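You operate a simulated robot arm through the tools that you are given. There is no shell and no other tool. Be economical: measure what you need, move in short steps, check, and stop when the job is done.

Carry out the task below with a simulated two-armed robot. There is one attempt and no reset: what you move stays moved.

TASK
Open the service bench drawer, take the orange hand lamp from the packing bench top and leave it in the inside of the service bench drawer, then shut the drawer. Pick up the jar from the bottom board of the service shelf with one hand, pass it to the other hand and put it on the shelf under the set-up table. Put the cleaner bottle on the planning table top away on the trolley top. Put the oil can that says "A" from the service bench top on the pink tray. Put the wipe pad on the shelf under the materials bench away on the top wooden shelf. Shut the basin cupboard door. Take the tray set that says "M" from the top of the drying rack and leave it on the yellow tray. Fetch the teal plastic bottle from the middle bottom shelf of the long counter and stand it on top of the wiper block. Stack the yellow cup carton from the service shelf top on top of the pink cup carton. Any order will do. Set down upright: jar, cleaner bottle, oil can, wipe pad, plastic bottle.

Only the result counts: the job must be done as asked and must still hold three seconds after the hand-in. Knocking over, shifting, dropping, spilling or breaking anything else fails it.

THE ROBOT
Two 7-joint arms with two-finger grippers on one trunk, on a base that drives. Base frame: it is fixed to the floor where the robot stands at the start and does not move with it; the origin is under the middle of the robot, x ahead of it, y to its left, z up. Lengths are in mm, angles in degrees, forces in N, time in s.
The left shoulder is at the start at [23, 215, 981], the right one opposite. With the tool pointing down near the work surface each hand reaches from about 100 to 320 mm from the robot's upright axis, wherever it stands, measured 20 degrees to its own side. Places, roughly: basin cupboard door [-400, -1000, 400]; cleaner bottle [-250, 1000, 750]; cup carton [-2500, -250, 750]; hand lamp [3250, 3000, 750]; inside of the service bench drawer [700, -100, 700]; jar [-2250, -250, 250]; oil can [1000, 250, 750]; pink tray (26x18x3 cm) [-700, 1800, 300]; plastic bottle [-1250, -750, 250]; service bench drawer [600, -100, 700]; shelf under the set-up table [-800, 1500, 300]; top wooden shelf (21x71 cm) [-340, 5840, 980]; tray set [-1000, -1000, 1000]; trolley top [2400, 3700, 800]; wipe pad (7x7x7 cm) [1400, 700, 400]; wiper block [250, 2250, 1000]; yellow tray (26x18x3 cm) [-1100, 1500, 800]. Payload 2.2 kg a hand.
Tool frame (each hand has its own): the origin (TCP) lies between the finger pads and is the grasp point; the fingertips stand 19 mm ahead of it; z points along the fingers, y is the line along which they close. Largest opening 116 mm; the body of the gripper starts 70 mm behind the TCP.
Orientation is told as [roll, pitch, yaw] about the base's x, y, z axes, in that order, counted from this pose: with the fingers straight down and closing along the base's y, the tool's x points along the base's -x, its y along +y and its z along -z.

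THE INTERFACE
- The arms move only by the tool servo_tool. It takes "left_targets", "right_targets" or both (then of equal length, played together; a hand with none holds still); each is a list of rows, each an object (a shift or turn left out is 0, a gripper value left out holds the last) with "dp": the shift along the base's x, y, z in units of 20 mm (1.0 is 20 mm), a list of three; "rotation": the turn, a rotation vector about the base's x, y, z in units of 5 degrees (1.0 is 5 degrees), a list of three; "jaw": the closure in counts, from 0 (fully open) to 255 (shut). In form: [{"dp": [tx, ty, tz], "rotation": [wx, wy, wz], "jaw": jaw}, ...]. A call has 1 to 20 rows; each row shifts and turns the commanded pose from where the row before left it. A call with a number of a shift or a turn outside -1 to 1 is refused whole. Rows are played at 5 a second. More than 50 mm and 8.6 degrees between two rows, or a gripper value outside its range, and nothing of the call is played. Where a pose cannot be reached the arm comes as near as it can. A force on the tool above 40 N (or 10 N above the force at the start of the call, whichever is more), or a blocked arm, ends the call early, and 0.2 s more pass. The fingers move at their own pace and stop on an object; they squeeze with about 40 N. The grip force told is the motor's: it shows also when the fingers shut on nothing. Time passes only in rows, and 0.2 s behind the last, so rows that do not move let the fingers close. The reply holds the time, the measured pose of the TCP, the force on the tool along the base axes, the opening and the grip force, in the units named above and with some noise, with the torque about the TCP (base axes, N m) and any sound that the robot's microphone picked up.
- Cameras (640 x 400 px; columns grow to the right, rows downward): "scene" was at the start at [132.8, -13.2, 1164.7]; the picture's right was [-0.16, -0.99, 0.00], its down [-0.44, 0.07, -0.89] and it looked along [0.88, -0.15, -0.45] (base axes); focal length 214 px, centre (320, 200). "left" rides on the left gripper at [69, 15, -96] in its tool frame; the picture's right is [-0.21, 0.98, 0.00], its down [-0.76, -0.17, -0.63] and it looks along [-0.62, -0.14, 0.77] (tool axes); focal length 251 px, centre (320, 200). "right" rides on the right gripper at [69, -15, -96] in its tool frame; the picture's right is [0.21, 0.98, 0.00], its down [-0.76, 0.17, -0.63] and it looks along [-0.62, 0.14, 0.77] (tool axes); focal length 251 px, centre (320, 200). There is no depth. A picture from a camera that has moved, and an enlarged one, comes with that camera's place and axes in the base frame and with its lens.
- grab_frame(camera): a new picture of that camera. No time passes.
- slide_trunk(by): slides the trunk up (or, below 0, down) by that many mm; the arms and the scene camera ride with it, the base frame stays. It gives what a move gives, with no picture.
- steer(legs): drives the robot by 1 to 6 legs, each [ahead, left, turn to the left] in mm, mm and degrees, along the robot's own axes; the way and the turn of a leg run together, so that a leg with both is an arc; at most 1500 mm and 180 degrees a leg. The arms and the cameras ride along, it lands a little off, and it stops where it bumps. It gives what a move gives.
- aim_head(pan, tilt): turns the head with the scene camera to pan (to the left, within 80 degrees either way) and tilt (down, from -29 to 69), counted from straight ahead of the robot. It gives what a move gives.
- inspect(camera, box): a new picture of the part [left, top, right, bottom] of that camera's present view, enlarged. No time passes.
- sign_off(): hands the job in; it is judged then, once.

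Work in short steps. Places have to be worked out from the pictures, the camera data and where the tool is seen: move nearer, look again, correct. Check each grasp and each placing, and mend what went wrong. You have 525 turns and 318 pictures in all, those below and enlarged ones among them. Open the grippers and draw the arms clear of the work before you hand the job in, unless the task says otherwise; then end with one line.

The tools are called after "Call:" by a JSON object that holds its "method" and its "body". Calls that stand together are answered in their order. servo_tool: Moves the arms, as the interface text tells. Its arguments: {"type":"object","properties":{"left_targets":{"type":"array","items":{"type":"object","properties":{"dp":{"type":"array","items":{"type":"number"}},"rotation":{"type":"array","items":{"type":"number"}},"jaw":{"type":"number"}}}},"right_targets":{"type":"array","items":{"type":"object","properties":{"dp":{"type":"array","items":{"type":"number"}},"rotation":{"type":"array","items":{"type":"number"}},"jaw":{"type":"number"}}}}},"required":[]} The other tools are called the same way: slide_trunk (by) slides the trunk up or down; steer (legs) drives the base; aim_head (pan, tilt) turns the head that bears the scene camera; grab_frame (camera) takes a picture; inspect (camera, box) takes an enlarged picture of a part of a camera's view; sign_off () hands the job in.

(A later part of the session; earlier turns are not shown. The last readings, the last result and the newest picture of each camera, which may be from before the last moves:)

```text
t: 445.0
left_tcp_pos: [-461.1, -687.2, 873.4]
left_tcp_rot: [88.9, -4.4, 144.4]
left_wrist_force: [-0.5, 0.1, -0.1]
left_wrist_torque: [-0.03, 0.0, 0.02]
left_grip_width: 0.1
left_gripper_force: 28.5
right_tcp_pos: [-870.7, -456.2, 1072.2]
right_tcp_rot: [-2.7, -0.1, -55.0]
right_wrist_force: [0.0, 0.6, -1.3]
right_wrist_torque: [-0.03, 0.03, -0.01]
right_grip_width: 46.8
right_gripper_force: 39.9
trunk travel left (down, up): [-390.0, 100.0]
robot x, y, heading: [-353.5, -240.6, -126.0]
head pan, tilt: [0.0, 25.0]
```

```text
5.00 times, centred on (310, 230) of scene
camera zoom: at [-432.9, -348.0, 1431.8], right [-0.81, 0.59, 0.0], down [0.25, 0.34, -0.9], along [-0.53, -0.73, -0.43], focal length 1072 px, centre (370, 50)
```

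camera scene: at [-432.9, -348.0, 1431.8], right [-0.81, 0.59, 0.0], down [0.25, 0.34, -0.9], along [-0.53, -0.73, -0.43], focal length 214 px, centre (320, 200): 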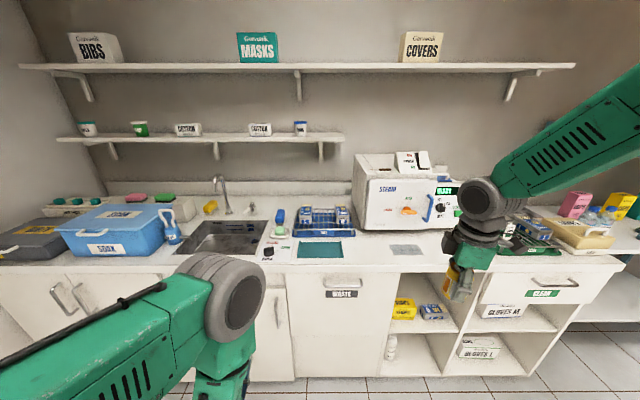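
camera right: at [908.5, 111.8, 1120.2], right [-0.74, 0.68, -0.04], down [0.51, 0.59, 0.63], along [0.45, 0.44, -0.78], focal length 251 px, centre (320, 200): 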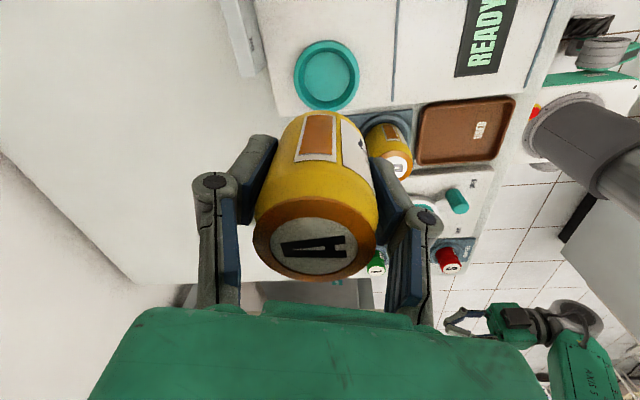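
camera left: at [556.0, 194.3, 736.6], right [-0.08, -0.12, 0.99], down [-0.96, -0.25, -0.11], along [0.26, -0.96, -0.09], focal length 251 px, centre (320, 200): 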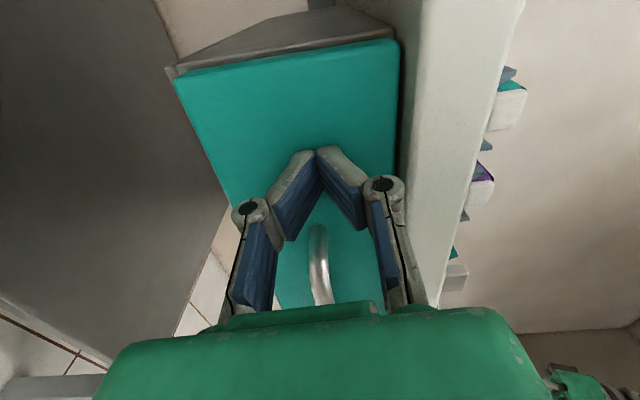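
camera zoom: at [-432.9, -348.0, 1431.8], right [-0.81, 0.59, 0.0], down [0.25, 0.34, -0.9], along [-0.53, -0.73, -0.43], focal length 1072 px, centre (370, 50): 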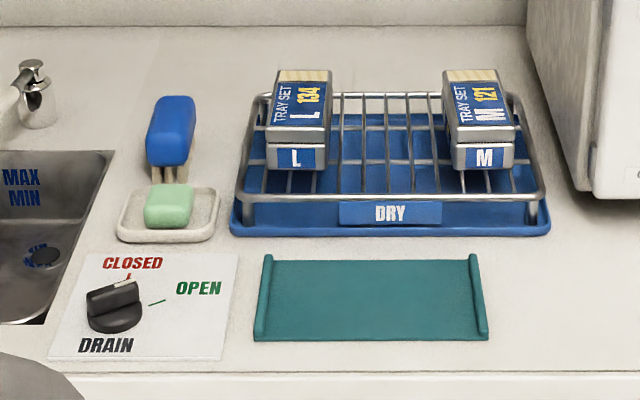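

Tray set "M" (right one) sits on the DRY rack, ~61 mm wide. I rotate the left tool to jaws-horizontal and pitch it 60° down, raising it.

Call:
{"method": "servo_tool", "body": {"left_targets": [{"dp": [0, 0, 0.4], "rotation": [0.588, 0.809, 0], "jaw": 40}, {"dp": [0, 0, 0.4], "rotation": [0.588, 0.809, 0]}, {"dp": [0, 0, 0.4], "rotation": [0.588, 0.809, 0]}, {"dp": [0, 0, 0.4], "rotation": [0.588, 0.809, 0]}, {"dp": [0, 0, 0.4], "rotation": [0.588, 0.809, 0]}, {"dp": [0, 0, 0.4], "rotation": [0.588, 0.809, 0]}, {"dp": [0, 0, 0.4], "rotation": [0.588, 0.809, 0]}, {"dp": [0, 0, 0.4], "rotation": [0.588, 0.809, 0]}, {"dp": [0, 0, 0.4], "rotation": [0.588, 0.809, 0]}, {"dp": [0, 0, 0.4], "rotation": [0.588, 0.809, 0]}, {"dp": [0, 0, 0.4], "rotation": [0.588, 0.809, 0]}, {"dp": [0, 0, 0.4], "rotation": [0.588, 0.809, 0]}, {"dp": [0, 0, 0.4], "rotation": [0.588, 0.809, 0]}, {"dp": [0, 0, 0.4], "rotation": [0.588, 0.809, 0]}, {"dp": [0, 0, 0.4], "rotation": [0.588, 0.809, 0]}, {"dp": [0, 0, 0.4], "rotation": [0.588, 0.809, 0]}, {"dp": [0, 0, 0.4], "rotation": [0.588, 0.809, 0]}, {"dp": [0, 0, 0.4], "rotation": [0.588, 0.809, 0]}]}}

Call:
{"method": "servo_tool", "body": {"left_targets": [{"rotation": [0.809, -0.588, 0]}, {"rotation": [0.809, -0.588, 0]}, {"rotation": [0.809, -0.588, 0]}, {"rotation": [0.809, -0.588, 0]}, {"rotation": [0.809, -0.588, 0]}, {"rotation": [0.809, -0.588, 0]}, {"rotation": [0.809, -0.588, 0]}, {"rotation": [0.809, -0.588, 0]}, {"rotation": [0.809, -0.588, 0]}, {"rotation": [0.809, -0.588, 0]}, {"rotation": [0.809, -0.588, 0]}, {"rotation": [0.809, -0.588, 0]}]}}

Call:
{"method": "grab_frame", "body": {"camera": "left"}}

```text
t: 448.8
left_tcp_pos: [-497.8, -700.7, 1029.9]
left_tcp_rot: [-84.0, -85.9, -42.1]
left_wrist_force: [-0.2, 0.3, -0.4]
left_wrist_torque: [0.03, -0.02, 0.06]
left_grip_width: 97.7
left_gripper_force: 0.1
left hand out of reach, approached as far as the arm can: row 1, 15, 16, 17, 18
right_tcp_pos: [-870.5, -455.5, 1073.0]
right_tcp_rot: [-2.7, -0.2, -55.0]
right_wrist_force: [0.2, -0.3, -1.3]
right_wrist_torque: [-0.02, -0.01, -0.02]
right_grip_width: 46.9
right_gripper_force: 39.9
trunk travel left (down, up): [-390.0, 100.0]
robot x, y, heading: [-349.1, -239.8, -126.0]
head pan, tilt: [0.0, 25.0]
```

```text
t: 451.4
left_tcp_pos: [-497.9, -700.4, 1028.2]
left_tcp_rot: [-2.8, -29.4, -121.0]
left_wrist_force: [1.5, 0.1, -0.4]
left_wrist_torque: [0.02, 0.04, 0.01]
left_grip_width: 97.5
left_gripper_force: 0.0
right_tcp_pos: [-869.7, -454.3, 1073.1]
right_tcp_rot: [-2.8, -0.2, -54.9]
right_wrist_force: [-0.1, 1.0, -1.7]
right_wrist_torque: [0.02, 0.0, 0.01]
right_grip_width: 46.7
right_gripper_force: 39.7
trunk travel left (down, up): [-390.0, 100.0]
robot x, y, heading: [-350.5, -241.3, -125.8]
head pan, tilt: [0.0, 25.0]
```

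```text
160 pictures are left
camera left: at [-424.6, -620.4, 1078.2], right [0.73, -0.68, 0.06], down [-0.29, -0.22, 0.93], along [-0.62, -0.69, -0.36], focal length 251 px, centre (320, 200)
```

left: 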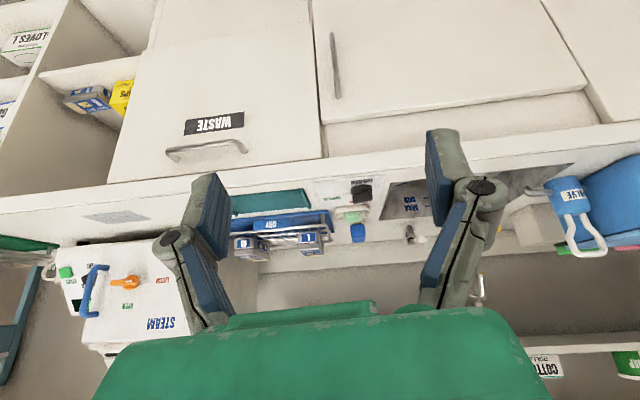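

M's top ≈ (−1085,−1058,908). Shift right 267, forward 300, yaw-correct −5°, and look.

Call:
{"method": "steer", "body": {"legs": [[0, -267, 0], [300, 0, 0]]}}

Call:
{"method": "servo_tool", "body": {"left_targets": [{"rotation": [0, 0, -1]}, {"dp": [-0.585, -0.811, 0]}, {"dp": [-0.585, -0.811, 0]}, {"dp": [-0.585, -0.811, 0]}, {"dp": [-0.585, -0.811, 0]}, {"dp": [0, 0, 0]}]}}

Call:
{"method": "grab_frame", "body": {"camera": "left"}}

Call:
{"method": "grab_frame", "body": {"camera": "scene"}}

```text
t: 455.0
left_tcp_pos: [-898.4, -780.0, 1028.5]
left_tcp_rot: [-2.7, -29.8, -121.5]
left_wrist_force: [0.8, 0.7, -0.3]
left_wrist_torque: [-0.05, -0.02, 0.04]
left_grip_width: 97.7
left_gripper_force: 0.1
right_tcp_pos: [-1268.3, -531.9, 1072.5]
right_tcp_rot: [-2.6, -0.4, -55.0]
right_wrist_force: [-1.1, -0.1, -1.0]
right_wrist_torque: [-0.03, -0.02, -0.02]
right_grip_width: 46.6
right_gripper_force: 40.1
trunk travel left (down, up): [-390.0, 100.0]
robot x, y, heading: [-745.7, -321.2, -126.3]
head pan, tilt: [0.0, 25.0]
```

```text
t: 456.4
left_tcp_pos: [-936.5, -848.9, 1029.1]
left_tcp_rot: [-3.3, -29.7, -126.2]
left_wrist_force: [-0.9, 0.4, 0.3]
left_wrist_torque: [-0.01, 0.02, 0.02]
left_grip_width: 97.7
left_gripper_force: 0.0
right_tcp_pos: [-1259.7, -535.8, 1074.8]
right_tcp_rot: [-2.9, 0.0, -55.1]
right_wrist_force: [0.0, -0.4, -1.1]
right_wrist_torque: [-0.02, 0.01, -0.01]
right_grip_width: 46.5
right_gripper_force: 39.9
trunk travel left (down, up): [-390.0, 100.0]
robot x, y, heading: [-748.4, -320.0, -126.3]
head pan, tilt: [0.0, 25.0]
```

```text
159 pictures are left
camera left: at [-855.5, -774.2, 1078.1], right [0.66, -0.75, 0.06], down [-0.3, -0.2, 0.93], along [-0.69, -0.63, -0.36], focal length 251 px, centre (320, 200)
```

left: 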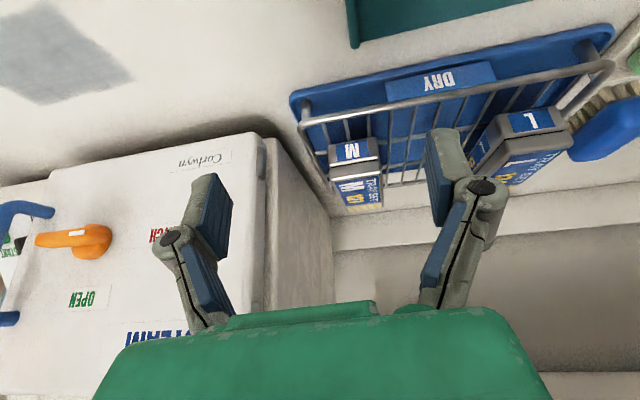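

```text
158 pictures are left
camera scene: at [-821.9, -434.8, 1431.7], right [-0.81, 0.59, 0.01], down [0.25, 0.35, -0.9], along [-0.54, -0.73, -0.43], focal length 214 px, centre (320, 200)
```

scene: 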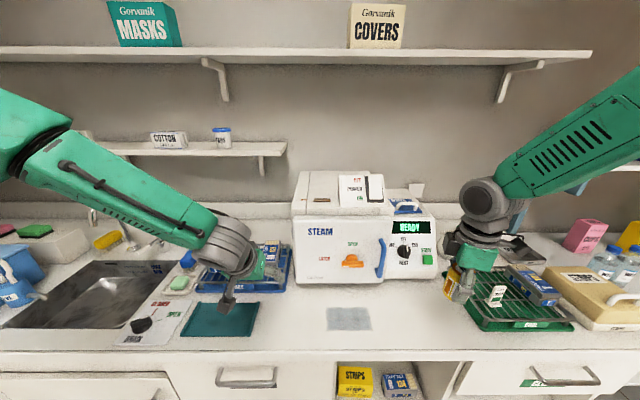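

M grip point ≈ (−1070,−1045). Drive 75 forward, extend the arm 110, lower to z≈960, check.

Call:
{"method": "steer", "body": {"legs": [[75, 6, 0]]}}

Call:
{"method": "servo_tool", "body": {"left_targets": [{"dp": [-0.59, -0.807, 0]}, {"dp": [-0.59, -0.807, 0]}, {"dp": [-0.59, -0.807, 0]}, {"dp": [-0.59, -0.807, 0]}, {"dp": [-0.59, -0.807, -0.5]}, {"dp": [0, 0, -1]}, {"dp": [0, 0, -1]}, {"dp": [0, 0, -0.5]}, {"dp": [0, 0, 0]}]}}

Call:
{"method": "grab_frame", "body": {"camera": "left"}}

Call:
{"method": "inspect", "body": {"camera": "scene", "box": [180, 200, 340, 320]}}

```text
t: 457.4
left_tcp_pos: [-988.4, -900.4, 1031.5]
left_tcp_rot: [-2.5, -29.8, -126.7]
left_wrist_force: [-1.7, 0.7, -0.3]
left_wrist_torque: [-0.1, -0.08, 0.02]
left_grip_width: 97.9
left_gripper_force: 0.0
right_tcp_pos: [-1313.9, -586.7, 1072.5]
right_tcp_rot: [-2.7, -0.7, -55.3]
right_wrist_force: [-1.0, -0.2, -1.6]
right_wrist_torque: [-0.03, -0.09, -0.01]
right_grip_width: 46.6
right_gripper_force: 39.9
trunk travel left (down, up): [-390.0, 100.0]
robot x, y, heading: [-786.2, -384.8, -126.0]
head pan, tilt: [0.0, 25.0]
```

```text
t: 459.4
left_tcp_pos: [-1038.9, -986.9, 970.0]
left_tcp_rot: [-3.2, -29.9, -126.3]
left_wrist_force: [0.3, -0.1, 0.1]
left_wrist_torque: [0.01, 0.02, -0.01]
left_grip_width: 98.3
left_gripper_force: 0.2
right_tcp_pos: [-1302.2, -594.5, 1075.6]
right_tcp_rot: [-2.9, 0.0, -55.3]
right_wrist_force: [-0.3, 0.0, -1.1]
right_wrist_torque: [-0.03, 0.01, 0.01]
right_grip_width: 46.6
right_gripper_force: 40.0
trunk travel left (down, up): [-390.0, 100.0]
robot x, y, heading: [-791.7, -384.6, -126.2]
head pan, tilt: [0.0, 25.0]
```

```text
157 pictures are left
camera left: at [-958.4, -913.4, 1019.4], right [0.66, -0.75, 0.06], down [-0.3, -0.2, 0.93], along [-0.69, -0.63, -0.36], focal length 251 px, centre (320, 200)
```

left: 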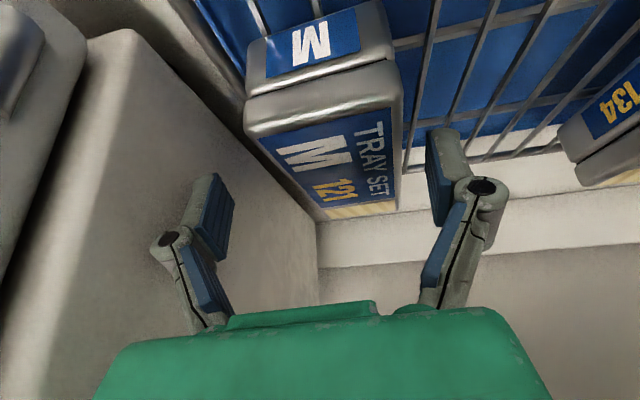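

```text
3.33 times, centred on (260, 260) of scene
camera zoom: at [-873.8, -489.2, 1431.7], right [-0.81, 0.59, 0.0], down [0.26, 0.34, -0.9], along [-0.53, -0.73, -0.43], focal length 715 px, centre (520, 0)
```

zoom: 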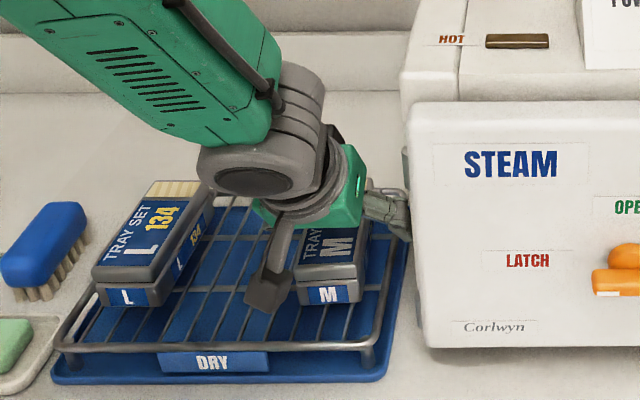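

Aligned. Narrow to ~84 mm, go forward 88 at z≈945, then check before descending.

Call:
{"method": "servo_tool", "body": {"left_targets": [{"dp": [-0.59, -0.807, -0.25], "jaw": 70}, {"dp": [-0.59, -0.807, -0.25]}, {"dp": [-0.59, -0.807, -0.25]}, {"dp": [-0.59, -0.807, -0.25]}, {"dp": [-0.24, -0.33, -0.25]}, {"dp": [0, 0, 0]}]}}

Call:
{"method": "grab_frame", "body": {"camera": "left"}}

Call:
{"method": "inspect", "body": {"camera": "scene", "box": [200, 200, 330, 300]}}

```text
t: 460.8
left_tcp_pos: [-1093.0, -1056.9, 946.2]
left_tcp_rot: [-3.0, -29.9, -126.5]
left_wrist_force: [-0.6, 0.4, 0.1]
left_wrist_torque: [0.01, -0.02, 0.03]
left_grip_width: 84.3
left_gripper_force: 0.0
right_tcp_pos: [-1304.6, -592.2, 1076.8]
right_tcp_rot: [-3.0, -0.2, -55.3]
right_wrist_force: [0.9, 0.3, -1.0]
right_wrist_torque: [0.01, -0.01, -0.02]
right_grip_width: 46.3
right_gripper_force: 39.7
trunk travel left (down, up): [-390.0, 100.0]
robot x, y, heading: [-790.7, -383.1, -126.1]
head pan, tilt: [0.0, 25.0]
```

```text
155 pictures are left
camera left: at [-1011.7, -982.4, 995.3], right [0.66, -0.75, 0.06], down [-0.31, -0.19, 0.93], along [-0.69, -0.63, -0.36], focal length 251 px, centre (320, 200)
```

left: 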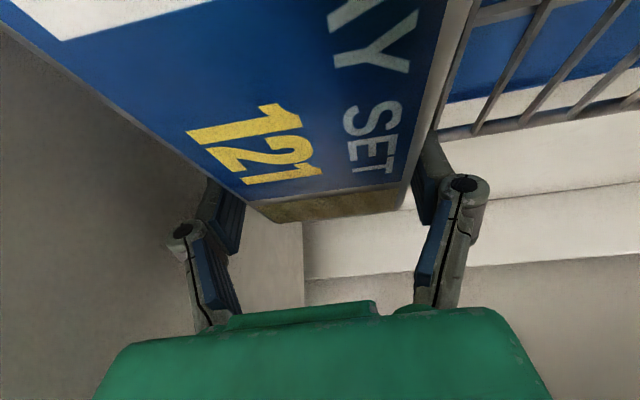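

```text
4.00 times, centred on (265, 250) of scene
camera zoom: at [-871.6, -490.4, 1431.8], right [-0.81, 0.59, 0.0], down [0.25, 0.34, -0.9], along [-0.53, -0.73, -0.43], focal length 858 px, centre (540, 0)
```

zoom: 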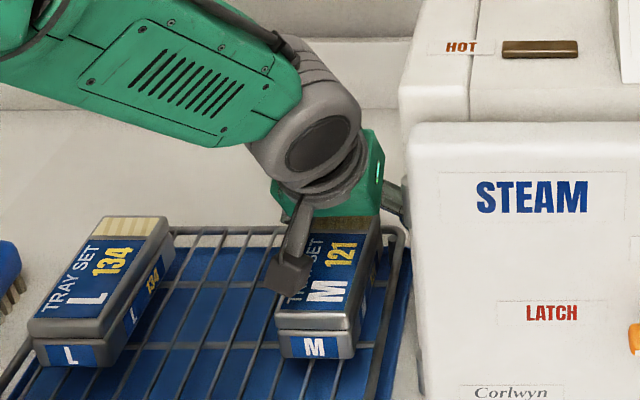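

The box is higher (top ≈945) and nearer than estimated; my fingers straddle its rear end. Move back 38 mm and lower 20 mm.

Call:
{"method": "servo_tool", "body": {"left_targets": [{"dp": [0.56, 0.77, 0]}, {"dp": [0.56, 0.77, 0]}, {"dp": [0, 0, -0.4]}, {"dp": [0, 0, -0.4]}, {"dp": [0, 0, -0.2]}]}}

Call:
{"method": "grab_frame", "body": {"camera": "left"}}

Call:
{"method": "inspect", "body": {"camera": "scene", "box": [200, 200, 330, 300]}}

```text
t: 462.0
left_tcp_pos: [-1070.0, -1031.3, 937.0]
left_tcp_rot: [-2.7, -30.9, -126.5]
left_wrist_force: [8.4, 3.9, 19.7]
left_wrist_torque: [-0.46, -0.94, 0.47]
left_grip_width: 97.1
left_gripper_force: 6.5
right_tcp_pos: [-1303.6, -589.6, 1077.7]
right_tcp_rot: [-2.9, -0.2, -55.3]
right_wrist_force: [0.2, 0.5, -0.9]
right_wrist_torque: [0.02, 0.01, 0.02]
right_grip_width: 46.5
right_gripper_force: 39.7
trunk travel left (down, up): [-390.0, 100.0]
robot x, y, heading: [-787.9, -379.6, -126.4]
head pan, tilt: [0.0, 25.0]
stopped in row 5 (left hand): the force on the tool passed its limit at 42 N (the readings are from after the stop); the commanded pose is now the measured one
```

```text
153 pictures are left
camera left: at [-988.7, -955.2, 985.8], right [0.66, -0.75, 0.07], down [-0.3, -0.18, 0.94], along [-0.69, -0.64, -0.34], focal length 251 px, centre (320, 200)
```

left: 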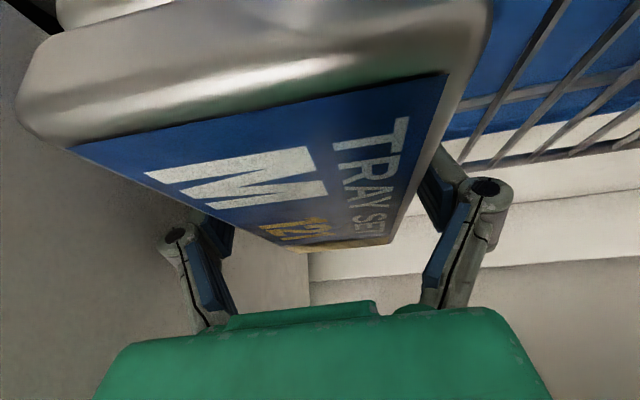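

```text
4.00 times, centred on (265, 250) of scene
camera zoom: at [-870.1, -485.7, 1432.2], right [-0.81, 0.59, 0.0], down [0.25, 0.34, -0.91], along [-0.53, -0.73, -0.42], focal length 858 px, centre (540, 0)
```

zoom: 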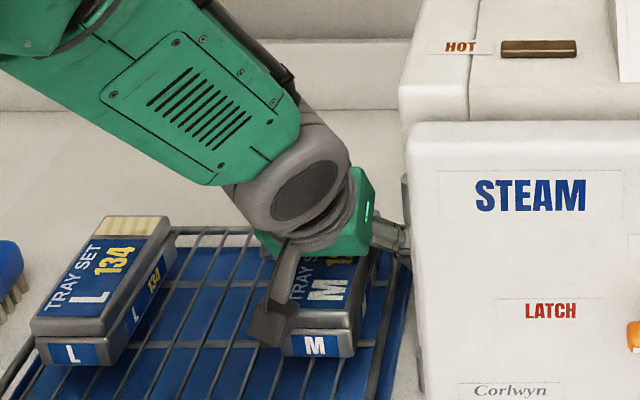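

The fingers are wedging between the box and the steriliser. M's front end protrudes ~24 mm in front of the steriliser, so I'll grip it there: raise, move back 94, and check.

Call:
{"method": "servo_tool", "body": {"left_targets": [{"dp": [0, 0, 0.8]}, {"dp": [0, 0, 0.8]}, {"dp": [0, 0, 0.8]}, {"dp": [0.6, 0.73, 0], "jaw": 60}, {"dp": [0.6, 0.73, 0]}, {"dp": [0.6, 0.73, 0]}, {"dp": [0.6, 0.73, 0]}, {"dp": [0.6, 0.73, 0]}, {"dp": [0, 0, 0]}]}}

Call:
{"method": "grab_frame", "body": {"camera": "left"}}

Call:
{"method": "inspect", "body": {"camera": "scene", "box": [200, 200, 330, 300]}}

```text
t: 464.0
left_tcp_pos: [-1011.7, -956.6, 983.6]
left_tcp_rot: [-2.9, -30.8, -126.5]
left_wrist_force: [-0.2, 0.2, -0.4]
left_wrist_torque: [-0.01, -0.03, 0.01]
left_grip_width: 88.4
left_gripper_force: 0.0
right_tcp_pos: [-1304.1, -592.5, 1076.4]
right_tcp_rot: [-3.0, -0.2, -55.3]
right_wrist_force: [-0.4, -0.2, -0.9]
right_wrist_torque: [0.01, -0.01, 0.0]
right_grip_width: 46.6
right_gripper_force: 40.1
trunk travel left (down, up): [-390.0, 100.0]
robot x, y, heading: [-789.4, -382.9, -126.1]
head pan, tilt: [0.0, 25.0]
```

```text
151 pictures are left
camera left: at [-929.8, -882.8, 1031.1], right [0.66, -0.75, 0.07], down [-0.3, -0.18, 0.94], along [-0.69, -0.64, -0.34], focal length 251 px, centre (320, 200)
```

left: 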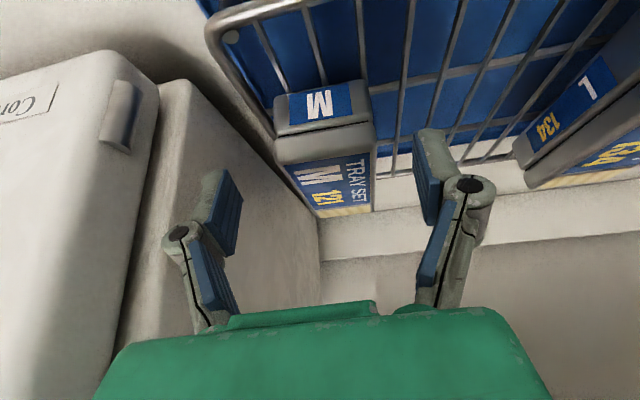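

```text
4.00 times, centred on (265, 250) of scene
camera zoom: at [-871.8, -490.5, 1431.7], right [-0.81, 0.59, 0.0], down [0.25, 0.34, -0.9], along [-0.53, -0.73, -0.43], focal length 858 px, centre (540, 0)
```

zoom: 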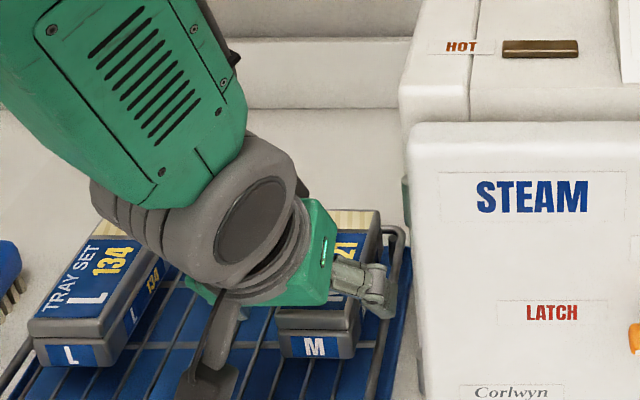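

M's top is z≈951 with only ~15 mm between it and the steriliser. I'll first drag M left by pressing its top with closed fingertips: close, move over its middle, and lower to light contact.

Call:
{"method": "servo_tool", "body": {"left_targets": [{"jaw": 255}, {"dp": [-0.592, -0.806, 0]}, {"dp": [-0.592, -0.806, 0]}, {"dp": [-0.592, -0.806, 0]}, {"dp": [-0.15, -0.2, 0]}, {"dp": [0, 0, -0.4]}, {"dp": [0, 0, -0.3]}, {"dp": [0, 0, -0.1]}, {"dp": [0, 0, -0.1]}]}}

Call:
{"method": "grab_frame", "body": {"camera": "left"}}

```text
t: 465.5
left_tcp_pos: [-1051.1, -1013.2, 982.8]
left_tcp_rot: [-3.2, -32.0, -126.2]
left_wrist_force: [4.9, 7.8, 25.9]
left_wrist_torque: [0.58, -0.28, -0.03]
left_grip_width: 54.3
left_gripper_force: 40.2
right_tcp_pos: [-1303.1, -590.5, 1077.2]
right_tcp_rot: [-3.1, -0.2, -55.2]
right_wrist_force: [-0.6, -0.3, -0.9]
right_wrist_torque: [0.03, -0.01, 0.01]
right_grip_width: 46.5
right_gripper_force: 40.4
trunk travel left (down, up): [-390.0, 100.0]
robot x, y, heading: [-787.2, -381.6, -126.4]
head pan, tilt: [0.0, 25.0]
stopped in row 7 (left hand): the force on the tool passed its limit at 46 N (the readings are from after the stop); the commanded pose is now the measured one
```

```text
149 pictures are left
camera left: at [-969.4, -937.8, 1027.6], right [0.66, -0.75, 0.07], down [-0.28, -0.17, 0.94], along [-0.69, -0.65, -0.32], focal length 251 px, centre (320, 200)
```

left: 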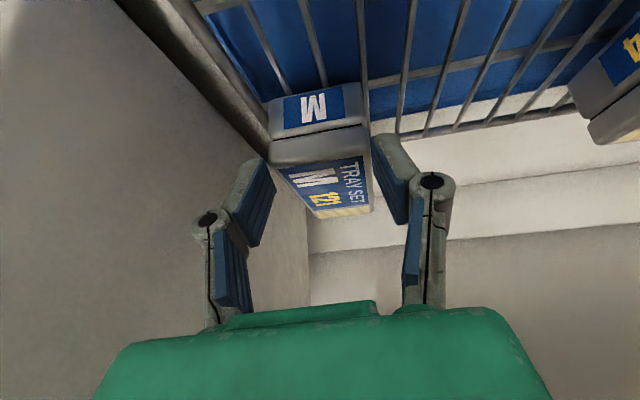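

Unexpectedly, the fingers closed onto M itself (54 mm, 40 N) — it is gripped. Lift straight up and check.

Call:
{"method": "servo_tool", "body": {"left_targets": [{"dp": [0, 0, 0.5]}, {"dp": [0, 0, 0.5]}, {"dp": [0, 0, 0.5]}, {"dp": [0, 0, 0.5]}]}}

Call:
{"method": "grab_frame", "body": {"camera": "left"}}

Call:
{"method": "inspect", "body": {"camera": "scene", "box": [200, 200, 330, 300]}}

```text
t: 466.5
left_tcp_pos: [-1048.8, -1011.8, 1018.4]
left_tcp_rot: [-3.2, -31.7, -126.3]
left_wrist_force: [0.5, 0.2, -2.5]
left_wrist_torque: [0.12, -0.1, 0.01]
left_grip_width: 54.2
left_gripper_force: 39.9
right_tcp_pos: [-1302.3, -590.2, 1077.0]
right_tcp_rot: [-3.1, -0.2, -55.3]
right_wrist_force: [0.7, 0.2, -1.3]
right_wrist_torque: [-0.03, 0.03, 0.0]
right_grip_width: 46.0
right_gripper_force: 39.7
trunk travel left (down, up): [-390.0, 100.0]
robot x, y, heading: [-790.7, -385.6, -126.4]
head pan, tilt: [0.0, 25.0]
```

```text
148 pictures are left
camera left: at [-967.9, -936.6, 1065.2], right [0.66, -0.75, 0.07], down [-0.29, -0.17, 0.94], along [-0.69, -0.64, -0.33], focal length 251 px, centre (320, 200)
```

left: 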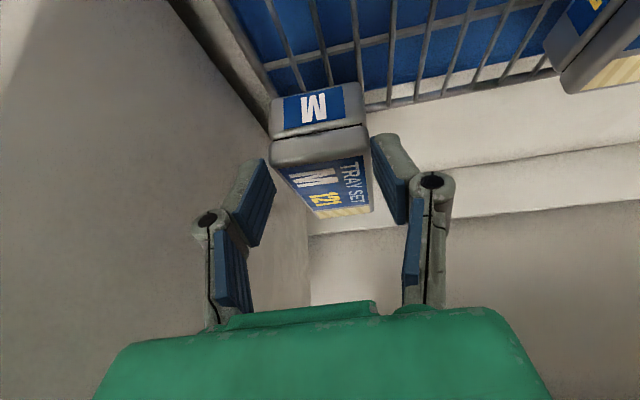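

```text
4.00 times, centred on (265, 250) of scene
camera zoom: at [-871.7, -491.0, 1431.7], right [-0.81, 0.59, 0.0], down [0.25, 0.34, -0.9], along [-0.53, -0.73, -0.43], focal length 858 px, centre (540, 0)
```

zoom: 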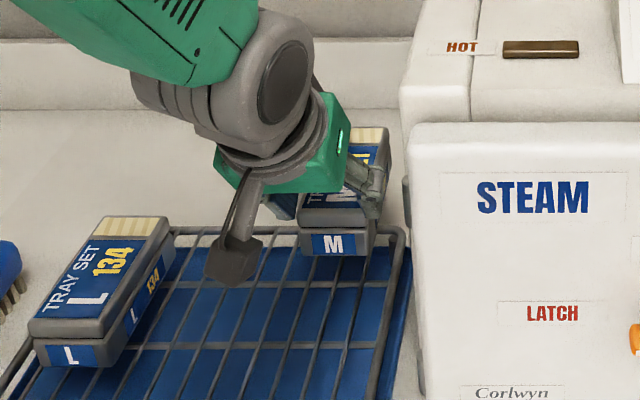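

M is held and lifted. I raise it further, retract, back away, and move around to the far side of the set-up table.

Call:
{"method": "servo_tool", "body": {"left_targets": [{"dp": [0.3, 0.4, 0.8]}, {"dp": [0.3, 0.4, 0.8]}, {"dp": [0.4, 0.6, 0.5]}, {"dp": [0.5, 0.7, 0]}, {"dp": [0.5, 0.7, 0]}, {"dp": [0.5, 0.7, 0]}, {"dp": [0.5, 0.7, 0]}, {"dp": [0.5, 0.7, 0]}]}}

Call:
{"method": "steer", "body": {"legs": [[-350, 0, 0], [0, -1000, 0]]}}

Call:
{"method": "grab_frame", "body": {"camera": "scene"}}

```text
t: 468.3
left_tcp_pos: [-980.4, -914.3, 1061.7]
left_tcp_rot: [-3.1, -31.6, -126.2]
left_wrist_force: [0.9, 0.0, -2.2]
left_wrist_torque: [0.11, -0.08, 0.04]
left_grip_width: 54.7
left_gripper_force: 39.7
right_tcp_pos: [-1301.0, -590.1, 1077.6]
right_tcp_rot: [-3.0, -0.3, -55.3]
right_wrist_force: [-0.5, 0.4, -1.1]
right_wrist_torque: [0.0, -0.01, -0.01]
right_grip_width: 46.6
right_gripper_force: 40.4
trunk travel left (down, up): [-390.0, 100.0]
robot x, y, heading: [-790.4, -382.5, -126.2]
head pan, tilt: [0.0, 25.0]
```

```text
t: 475.4
left_tcp_pos: [-1586.5, -29.3, 1060.3]
left_tcp_rot: [-3.1, -31.7, -126.8]
left_wrist_force: [-0.4, 0.3, -3.2]
left_wrist_torque: [0.13, -0.11, -0.03]
left_grip_width: 54.2
left_gripper_force: 40.0
right_tcp_pos: [-1906.0, 299.4, 1077.5]
right_tcp_rot: [-3.1, -0.2, -55.9]
right_wrist_force: [-0.6, 0.6, -1.6]
right_wrist_torque: [0.0, 0.02, 0.04]
right_grip_width: 46.3
right_gripper_force: 40.0
trunk travel left (down, up): [-390.0, 100.0]
robot x, y, heading: [-1391.9, 501.6, -127.1]
head pan, tilt: [0.0, 25.0]
```

```text
146 pictures are left
camera scene: at [-1473.7, 394.8, 1431.8], right [-0.8, 0.6, 0.0], down [0.26, 0.34, -0.9], along [-0.54, -0.72, -0.43], focal length 214 px, centre (320, 200)
```

scene: 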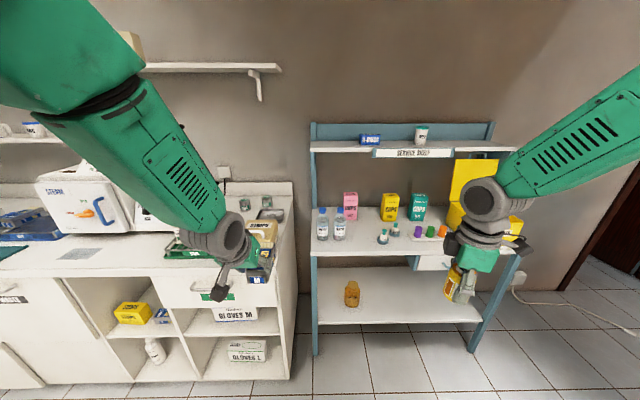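

The service shelf ahead shows the cup cartons and jar (for later). Continue right 880, then turn left 90° to face the set-up table's far side.

Call:
{"method": "steer", "body": {"legs": [[0, -880, 0], [0, 0, 91]]}}

Call:
{"method": "grab_frame", "body": {"camera": "scene"}}

```text
t: 484.0
left_tcp_pos: [-1572.3, 848.3, 1061.2]
left_tcp_rot: [-3.3, -31.8, -36.5]
left_wrist_force: [0.4, 0.5, -2.3]
left_wrist_torque: [0.11, 0.15, -0.02]
left_grip_width: 54.4
left_gripper_force: 39.8
right_tcp_pos: [-1898.2, 528.8, 1080.5]
right_tcp_rot: [-3.4, -0.1, 34.4]
right_wrist_force: [0.0, 0.9, -1.0]
right_wrist_torque: [0.0, 0.01, 0.02]
right_grip_width: 46.1
right_gripper_force: 39.8
trunk travel left (down, up): [-390.0, 100.0]
robot x, y, heading: [-2099.9, 1038.1, -36.6]
head pan, tilt: [0.0, 25.0]
```

```text
145 pictures are left
camera scene: at [-1989.9, 961.5, 1431.8], right [-0.6, -0.8, 0.0], down [-0.34, 0.25, -0.9], along [0.73, -0.54, -0.43], focal length 214 px, centre (320, 200)
```

scene: 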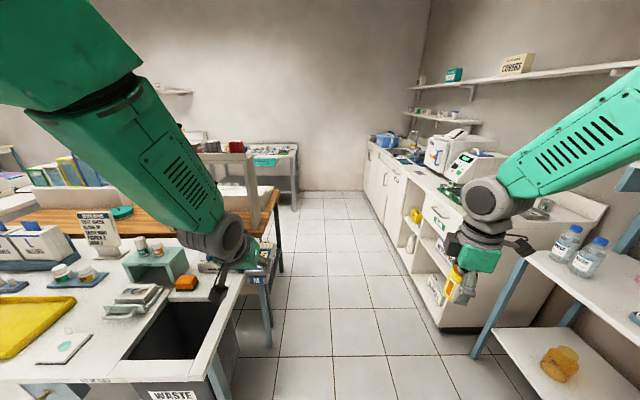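

The set-up table with the yellow tray is to the left. Slide left 600 and look.

Call:
{"method": "steer", "body": {"legs": [[0, 650, 0]]}}

Call:
{"method": "aim_head", "body": {"pan": 0, "tilt": 40}}

Call:
{"method": "grab_frame", "body": {"camera": "scene"}}

```text
t: 487.6
left_tcp_pos: [-1180.1, 1375.8, 1063.5]
left_tcp_rot: [-3.3, -31.9, -37.0]
left_wrist_force: [0.3, 0.0, -2.9]
left_wrist_torque: [0.12, 0.11, 0.04]
left_grip_width: 54.1
left_gripper_force: 40.1
right_tcp_pos: [-1508.7, 1056.9, 1082.4]
right_tcp_rot: [-3.5, -0.2, 33.9]
right_wrist_force: [0.1, 0.0, -0.4]
right_wrist_torque: [-0.01, -0.01, 0.0]
right_grip_width: 46.5
right_gripper_force: 40.1
trunk travel left (down, up): [-390.0, 100.0]
robot x, y, heading: [-1704.6, 1565.2, -37.2]
head pan, tilt: [0.0, 25.0]
```

```text
t: 488.4
left_tcp_pos: [-1181.3, 1381.3, 1064.8]
left_tcp_rot: [-3.5, -32.0, -36.9]
left_wrist_force: [0.1, 0.5, -2.6]
left_wrist_torque: [0.09, 0.13, -0.01]
left_grip_width: 54.0
left_gripper_force: 39.5
right_tcp_pos: [-1510.0, 1062.9, 1083.7]
right_tcp_rot: [-3.7, -0.1, 34.0]
right_wrist_force: [0.4, 0.4, -0.9]
right_wrist_torque: [-0.05, 0.04, 0.01]
right_grip_width: 46.5
right_gripper_force: 40.0
trunk travel left (down, up): [-390.0, 100.0]
robot x, y, heading: [-1707.7, 1565.3, -37.0]
head pan, tilt: [0.0, 40.0]
```

```text
144 pictures are left
camera scene: at [-1595.7, 1500.1, 1408.5], right [-0.6, -0.8, 0.01], down [-0.52, 0.38, -0.76], along [0.61, -0.46, -0.65], focal length 214 px, centre (320, 200)
```

scene: 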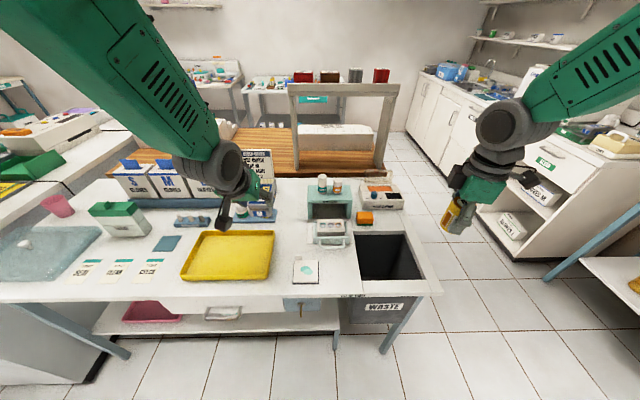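

Yellow tray centre ≈ (−1084,1478), 26 cm along the table. M would be safer lying along it, so I rotate the left tool −90° about vertical.

Call:
{"method": "servo_tool", "body": {"left_targets": [{"rotation": [0, 0, -1]}, {"rotation": [0, 0, -1]}, {"rotation": [0, 0, -1]}, {"rotation": [0, 0, -1]}, {"rotation": [0, 0, -1]}, {"rotation": [0, 0, -1]}, {"rotation": [0, 0, -1]}, {"rotation": [0, 0, -1]}, {"rotation": [0, 0, -1]}, {"rotation": [0, 0, -1]}, {"rotation": [0, 0, -1]}, {"rotation": [0, 0, -1]}, {"rotation": [0, 0, -1]}, {"rotation": [0, 0, -1]}, {"rotation": [0, 0, -1]}, {"rotation": [0, 0, -1]}, {"rotation": [0, 0, -1]}, {"rotation": [0, 0, -1]}]}}

Call:
{"method": "grab_frame", "body": {"camera": "scene"}}

Call:
{"method": "grab_frame", "body": {"camera": "left"}}

```text
t: 492.2
left_tcp_pos: [-1183.8, 1374.4, 1065.6]
left_tcp_rot: [-3.1, -32.1, -127.1]
left_wrist_force: [0.1, 0.2, -2.4]
left_wrist_torque: [0.12, -0.12, -0.01]
left_grip_width: 54.1
left_gripper_force: 40.2
right_tcp_pos: [-1513.2, 1055.6, 1081.9]
right_tcp_rot: [-3.5, -0.4, 33.8]
right_wrist_force: [0.3, -0.1, -1.7]
right_wrist_torque: [-0.01, 0.01, -0.02]
right_grip_width: 46.6
right_gripper_force: 39.8
trunk travel left (down, up): [-390.0, 100.0]
robot x, y, heading: [-1706.8, 1568.9, -37.0]
head pan, tilt: [0.0, 40.0]
```

```text
143 pictures are left
camera scene: at [-1600.0, 1492.6, 1408.4], right [-0.6, -0.8, 0.0], down [-0.52, 0.39, -0.76], along [0.61, -0.46, -0.65], focal length 214 px, centre (320, 200)
```

scene: 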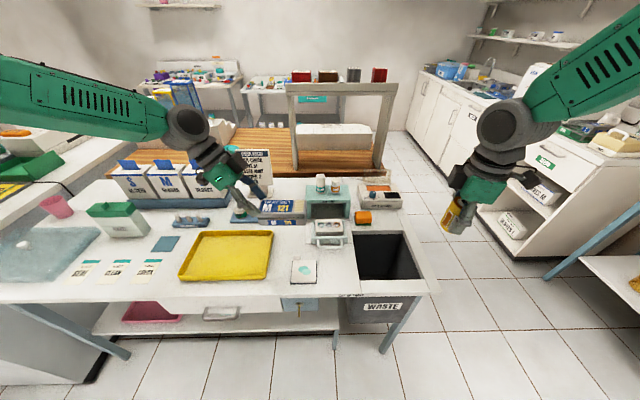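

```text
142 pictures are left
camera left: at [-1101.5, 1448.9, 1110.0], right [0.65, -0.76, 0.07], down [-0.29, -0.16, 0.95], along [-0.7, -0.63, -0.32], focal length 251 px, centre (320, 200)
```

left: 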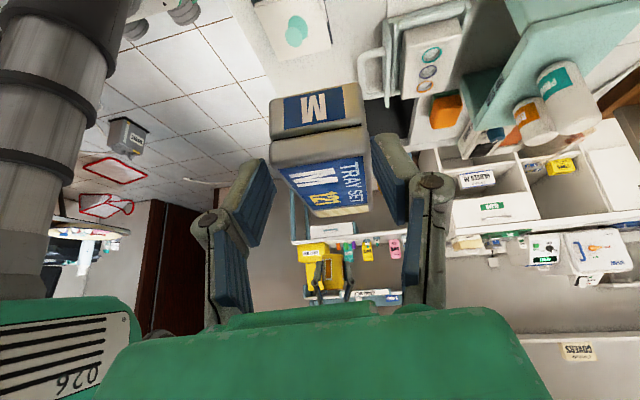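

M's centre is ~65 mm beyond the TCP. Drive left 208, forward 17, then lower above the yellow tray.

Call:
{"method": "steer", "body": {"legs": [[17, 208, 0]]}}

Call:
{"method": "servo_tool", "body": {"left_targets": [{"dp": [0, 0, -1]}, {"dp": [0, 0, -1]}, {"dp": [0, 0, -1]}, {"dp": [0, 0, -1]}, {"dp": [0, 0, -1]}, {"dp": [0, 0, -1]}, {"dp": [0, 0, -1]}, {"dp": [0, 0, 0]}]}}

Call:
{"method": "grab_frame", "body": {"camera": "scene"}}

```text
t: 493.9
left_tcp_pos: [-1043.6, 1532.6, 1064.7]
left_tcp_rot: [-3.1, -32.4, -127.0]
left_wrist_force: [0.4, -0.4, -2.6]
left_wrist_torque: [0.13, -0.09, 0.02]
left_grip_width: 54.4
left_gripper_force: 40.3
right_tcp_pos: [-1370.9, 1214.8, 1082.9]
right_tcp_rot: [-3.6, -0.4, 33.9]
right_wrist_force: [-0.1, -0.2, 0.0]
right_wrist_torque: [0.03, 0.05, 0.0]
right_grip_width: 46.3
right_gripper_force: 39.9
trunk travel left (down, up): [-390.0, 100.0]
robot x, y, heading: [-1566.0, 1721.4, -37.1]
head pan, tilt: [0.0, 40.0]
```

```text
t: 495.6
left_tcp_pos: [-1046.1, 1534.9, 927.8]
left_tcp_rot: [-2.8, -32.4, -127.0]
left_wrist_force: [-0.6, 0.3, -1.3]
left_wrist_torque: [0.1, -0.1, 0.02]
left_grip_width: 53.8
left_gripper_force: 40.2
right_tcp_pos: [-1375.3, 1217.3, 1084.9]
right_tcp_rot: [-3.9, -0.4, 34.0]
right_wrist_force: [0.2, 0.5, -0.2]
right_wrist_torque: [0.02, -0.02, 0.0]
right_grip_width: 46.6
right_gripper_force: 39.8
trunk travel left (down, up): [-390.0, 100.0]
robot x, y, heading: [-1565.5, 1721.9, -36.9]
head pan, tilt: [0.0, 40.0]
```

```text
141 pictures are left
camera scene: at [-1462.0, 1647.9, 1408.5], right [-0.6, -0.8, 0.0], down [-0.52, 0.39, -0.76], along [0.61, -0.46, -0.65], focal length 214 px, centre (320, 200)
```

scene: 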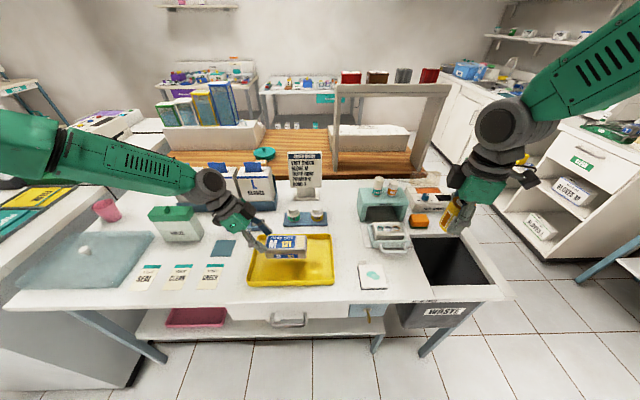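

M is over the tray. Lower to contact.

Call:
{"method": "servo_tool", "body": {"left_targets": [{"dp": [0, 0, -1]}, {"dp": [0, 0, -1]}, {"dp": [0, 0, -0.8]}, {"dp": [0, 0, -0.4]}, {"dp": [0, 0, -0.3]}, {"dp": [0, 0, -0.3]}, {"dp": [0, 0, -0.3]}]}}

Call:
{"method": "inspect", "body": {"camera": "scene", "box": [200, 200, 380, 320]}}

```text
t: 496.9
left_tcp_pos: [-1046.3, 1531.5, 865.7]
left_tcp_rot: [-2.3, -32.9, -127.5]
left_wrist_force: [-3.3, 4.7, 19.4]
left_wrist_torque: [0.45, 0.19, -0.06]
left_grip_width: 54.0
left_gripper_force: 40.0
right_tcp_pos: [-1377.9, 1218.8, 1084.8]
right_tcp_rot: [-3.9, -0.6, 33.8]
right_wrist_force: [0.4, 0.0, -0.8]
right_wrist_torque: [0.0, 0.01, 0.0]
right_grip_width: 46.3
right_gripper_force: 39.6
trunk travel left (down, up): [-390.0, 100.0]
robot x, y, heading: [-1564.3, 1728.4, -37.2]
head pan, tilt: [0.0, 40.0]
stopped in row 6 (left hand): the force on the tool passed its limit at 49 N (the readings are from after the stop); the commanded pose is now the measured one
```

```text
3.33 times, centred on (290, 260) of scene
camera zoom: at [-1463.1, 1649.8, 1408.7], right [-0.6, -0.8, 0.0], down [-0.52, 0.39, -0.76], along [0.61, -0.46, -0.65], focal length 715 px, centre (420, 0)
```

zoom: 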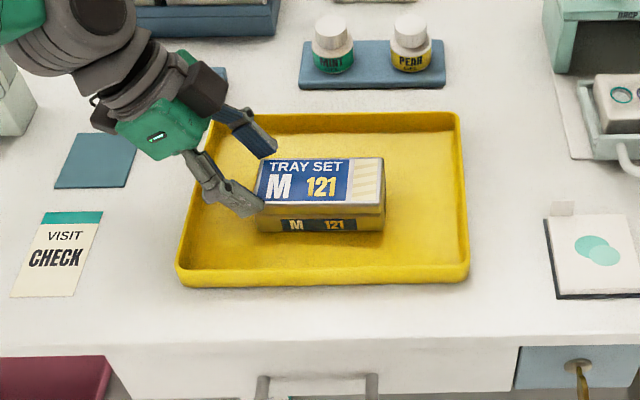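

M sits in the yellow tray. Open and retreat up along the tool axis.

Call:
{"method": "servo_tool", "body": {"left_targets": [{"dp": [0, 0, 0.05]}, {"jaw": 110}, {"jaw": 80}, {"dp": [0, 0, 0]}, {"dp": [0.3, 0.4, 0.85]}, {"dp": [0.3, 0.4, 0.85]}, {"dp": [0.3, 0.4, 0.85]}, {"dp": [0.3, 0.4, 0.85]}, {"dp": [0, 0, 1]}, {"dp": [0, 0, 1]}, {"dp": [0, 0, 1]}]}}

Call:
{"method": "grab_frame", "body": {"camera": "scene"}}

```text
t: 499.3
left_tcp_pos: [-1023.6, 1564.4, 993.6]
left_tcp_rot: [-2.1, -32.8, -127.6]
left_wrist_force: [-0.3, 0.2, 0.4]
left_wrist_torque: [0.0, -0.03, 0.01]
left_grip_width: 79.8
left_gripper_force: 0.0
right_tcp_pos: [-1377.0, 1219.9, 1085.2]
right_tcp_rot: [-4.0, -0.5, 33.9]
right_wrist_force: [-0.5, -1.4, -0.9]
right_wrist_torque: [0.01, -0.03, -0.02]
right_grip_width: 46.5
right_gripper_force: 40.2
trunk travel left (down, up): [-390.0, 100.0]
robot x, y, heading: [-1561.7, 1722.8, -36.9]
head pan, tilt: [0.0, 40.0]
```

```text
139 pictures are left
camera scene: at [-1461.8, 1649.5, 1408.6], right [-0.6, -0.8, 0.0], down [-0.52, 0.39, -0.76], along [0.61, -0.46, -0.65], focal length 214 px, centre (320, 200)
```

scene: 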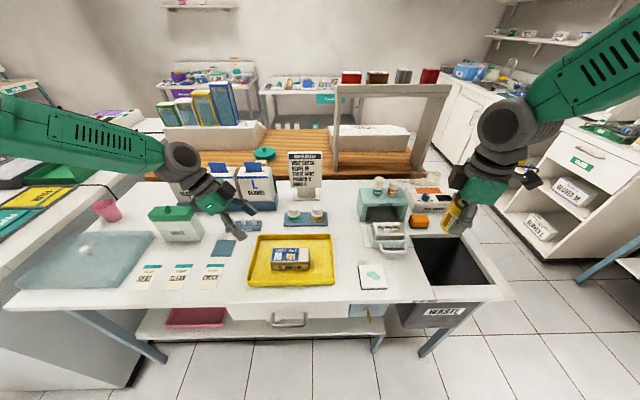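

M is placed. Next: can A goes on the pink tray under this table, which needs a side grip, so I'll first stand it on a free spot of the table top with the right hand, then regrip with the left. I re-orient the left tool now (ahead, 25° down, camera on top).

Call:
{"method": "servo_tool", "body": {"left_targets": [{"dp": [0, 0, 0.3], "rotation": [0, 0, 1]}, {"dp": [0, 0, 0.3], "rotation": [0, 0, 1]}, {"dp": [0, 0, 0.3], "rotation": [0, 0, 1]}, {"dp": [0, 0, 0.3], "rotation": [0, 0, 1]}, {"dp": [0, 0, 0.3], "rotation": [0, 0, 1]}, {"dp": [0, 0, 0.3], "rotation": [0, 0, 1]}, {"dp": [0, 0, 0.3], "rotation": [0, 0, 1]}, {"dp": [0, 0, 0.3], "rotation": [0, 0, 1]}, {"dp": [0, 0, 0.3], "rotation": [0, 0, 1]}, {"dp": [0, 0, 0.3], "rotation": [0, 0, 1]}, {"rotation": [0, 0, 1]}, {"rotation": [0, 0, 1]}, {"rotation": [0, 0, 1]}, {"rotation": [0, 0, 1]}, {"rotation": [0, 0, 1]}, {"rotation": [0, 0, 1]}, {"rotation": [0, 0, 1]}, {"rotation": [0, 0, 1]}]}}

Call:
{"method": "servo_tool", "body": {"left_targets": [{"rotation": [-0.602, -0.799, 0]}, {"rotation": [-0.602, -0.799, 0]}, {"rotation": [-0.602, -0.799, 0]}, {"rotation": [-0.602, -0.799, 0]}, {"rotation": [-0.602, -0.799, 0]}, {"rotation": [-0.602, -0.799, 0]}, {"rotation": [-0.602, -0.799, 0]}, {"rotation": [0.724, -0.545, -0.423]}, {"rotation": [0.724, -0.545, -0.423]}, {"rotation": [0.724, -0.545, -0.423]}, {"rotation": [0.724, -0.545, -0.423]}, {"rotation": [0.724, -0.545, -0.423]}, {"rotation": [0.724, -0.545, -0.423]}, {"rotation": [0.724, -0.545, -0.423]}, {"rotation": [0.724, -0.545, -0.423]}, {"rotation": [0.724, -0.545, -0.423]}]}}

Call:
{"method": "servo_tool", "body": {"left_targets": [{"rotation": [0.724, -0.545, -0.423]}, {"rotation": [0.724, -0.545, -0.423]}, {"rotation": [0.724, -0.545, -0.423]}, {"rotation": [0.724, -0.545, -0.423]}, {"rotation": [0.724, -0.545, -0.423]}, {"rotation": [0.724, -0.545, -0.423]}, {"rotation": [0.724, -0.545, -0.423]}, {"rotation": [0.724, -0.545, -0.423]}, {"rotation": [0.724, -0.545, -0.423]}, {"rotation": [0.724, -0.545, -0.423]}, {"rotation": [0.724, -0.545, -0.423]}, {"rotation": [0.724, -0.545, -0.423]}, {"rotation": [0.724, -0.545, -0.423]}, {"rotation": [0.724, -0.545, -0.423]}]}}

Call:
{"method": "servo_tool", "body": {"left_targets": [{"rotation": [0.724, -0.545, -0.423]}, {"rotation": [0.724, -0.545, -0.423]}, {"rotation": [0.724, -0.545, -0.423]}, {"rotation": [0.724, -0.545, -0.423]}, {"rotation": [0.724, -0.545, -0.423]}, {"rotation": [0.724, -0.545, -0.423]}, {"rotation": [0.724, -0.545, -0.423]}, {"rotation": [0.724, -0.545, -0.423]}, {"rotation": [0.724, -0.545, -0.423]}, {"rotation": [0.724, -0.545, -0.423]}, {"rotation": [0.724, -0.545, -0.423]}, {"rotation": [0.724, -0.545, -0.423]}, {"rotation": [0.724, -0.545, -0.423]}]}}

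Call:
{"method": "grab_frame", "body": {"camera": "left"}}

```text
t: 503.1
left_tcp_pos: [-1023.8, 1563.9, 1052.3]
left_tcp_rot: [-1.9, -32.6, -37.4]
left_wrist_force: [-0.2, 0.2, -0.6]
left_wrist_torque: [0.0, -0.03, 0.0]
left_grip_width: 79.4
left_gripper_force: 0.1
right_tcp_pos: [-1379.1, 1217.5, 1085.1]
right_tcp_rot: [-3.8, -0.6, 33.9]
right_wrist_force: [0.1, -0.1, -1.8]
right_wrist_torque: [-0.01, 0.0, 0.0]
right_grip_width: 46.3
right_gripper_force: 39.5
trunk travel left (down, up): [-390.0, 100.0]
robot x, y, heading: [-1561.7, 1724.7, -37.0]
head pan, tilt: [0.0, 40.0]
```

```text
t: 506.5
left_tcp_pos: [-1011.6, 1574.3, 1055.5]
left_tcp_rot: [54.8, -43.2, -103.7]
left_wrist_force: [1.0, -0.2, 0.2]
left_wrist_torque: [0.01, 0.01, -0.02]
left_grip_width: 79.6
left_gripper_force: 0.1
right_tcp_pos: [-1377.9, 1217.2, 1084.1]
right_tcp_rot: [-3.9, -0.5, 33.9]
right_wrist_force: [-0.6, 0.4, -1.4]
right_wrist_torque: [0.01, -0.03, 0.03]
right_grip_width: 46.5
right_gripper_force: 39.7
trunk travel left (down, up): [-390.0, 100.0]
robot x, y, heading: [-1563.4, 1724.5, -37.0]
head pan, tilt: [0.0, 40.0]
```

```text
t: 509.5
left_tcp_pos: [-1012.3, 1577.7, 1045.5]
left_tcp_rot: [58.6, 18.8, -138.4]
left_wrist_force: [0.2, -0.4, -0.1]
left_wrist_torque: [-0.06, 0.0, -0.01]
left_grip_width: 79.6
left_gripper_force: 0.1
right_tcp_pos: [-1378.6, 1218.3, 1085.0]
right_tcp_rot: [-3.9, -0.6, 33.8]
right_wrist_force: [0.1, 0.0, -0.6]
right_wrist_torque: [-0.02, 0.0, 0.0]
right_grip_width: 46.4
right_gripper_force: 40.0
trunk travel left (down, up): [-390.0, 100.0]
robot x, y, heading: [-1565.4, 1720.1, -37.1]
head pan, tilt: [0.0, 40.0]
```

```text
t: 512.3
left_tcp_pos: [-1012.4, 1574.7, 1052.1]
left_tcp_rot: [3.3, 61.3, 150.6]
left_wrist_force: [0.5, 0.0, -0.3]
left_wrist_torque: [-0.03, 0.01, 0.0]
left_grip_width: 79.8
left_gripper_force: 0.1
right_tcp_pos: [-1378.3, 1218.7, 1084.5]
right_tcp_rot: [-3.9, -0.4, 33.8]
right_wrist_force: [0.7, 0.4, -0.7]
right_wrist_torque: [0.0, 0.0, -0.02]
right_grip_width: 46.4
right_gripper_force: 40.4
trunk travel left (down, up): [-390.0, 100.0]
robot x, y, heading: [-1564.5, 1723.5, -37.2]
head pan, tilt: [0.0, 40.0]
```

```text
138 pictures are left
camera left: at [-1061.7, 1592.0, 1159.7], right [-0.61, -0.78, -0.16], down [-0.69, 0.62, -0.37], along [0.38, -0.11, -0.92], focal length 251 px, centre (320, 200)
```

left: 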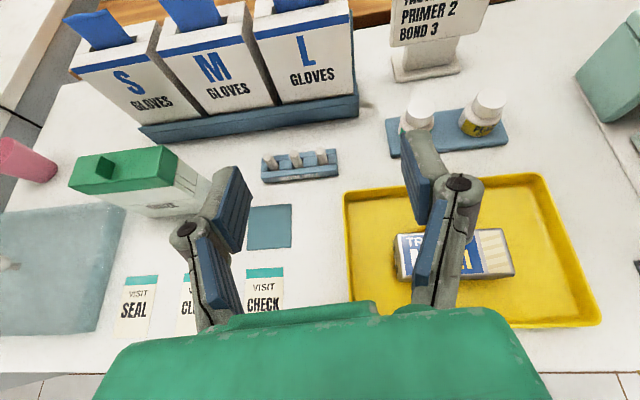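

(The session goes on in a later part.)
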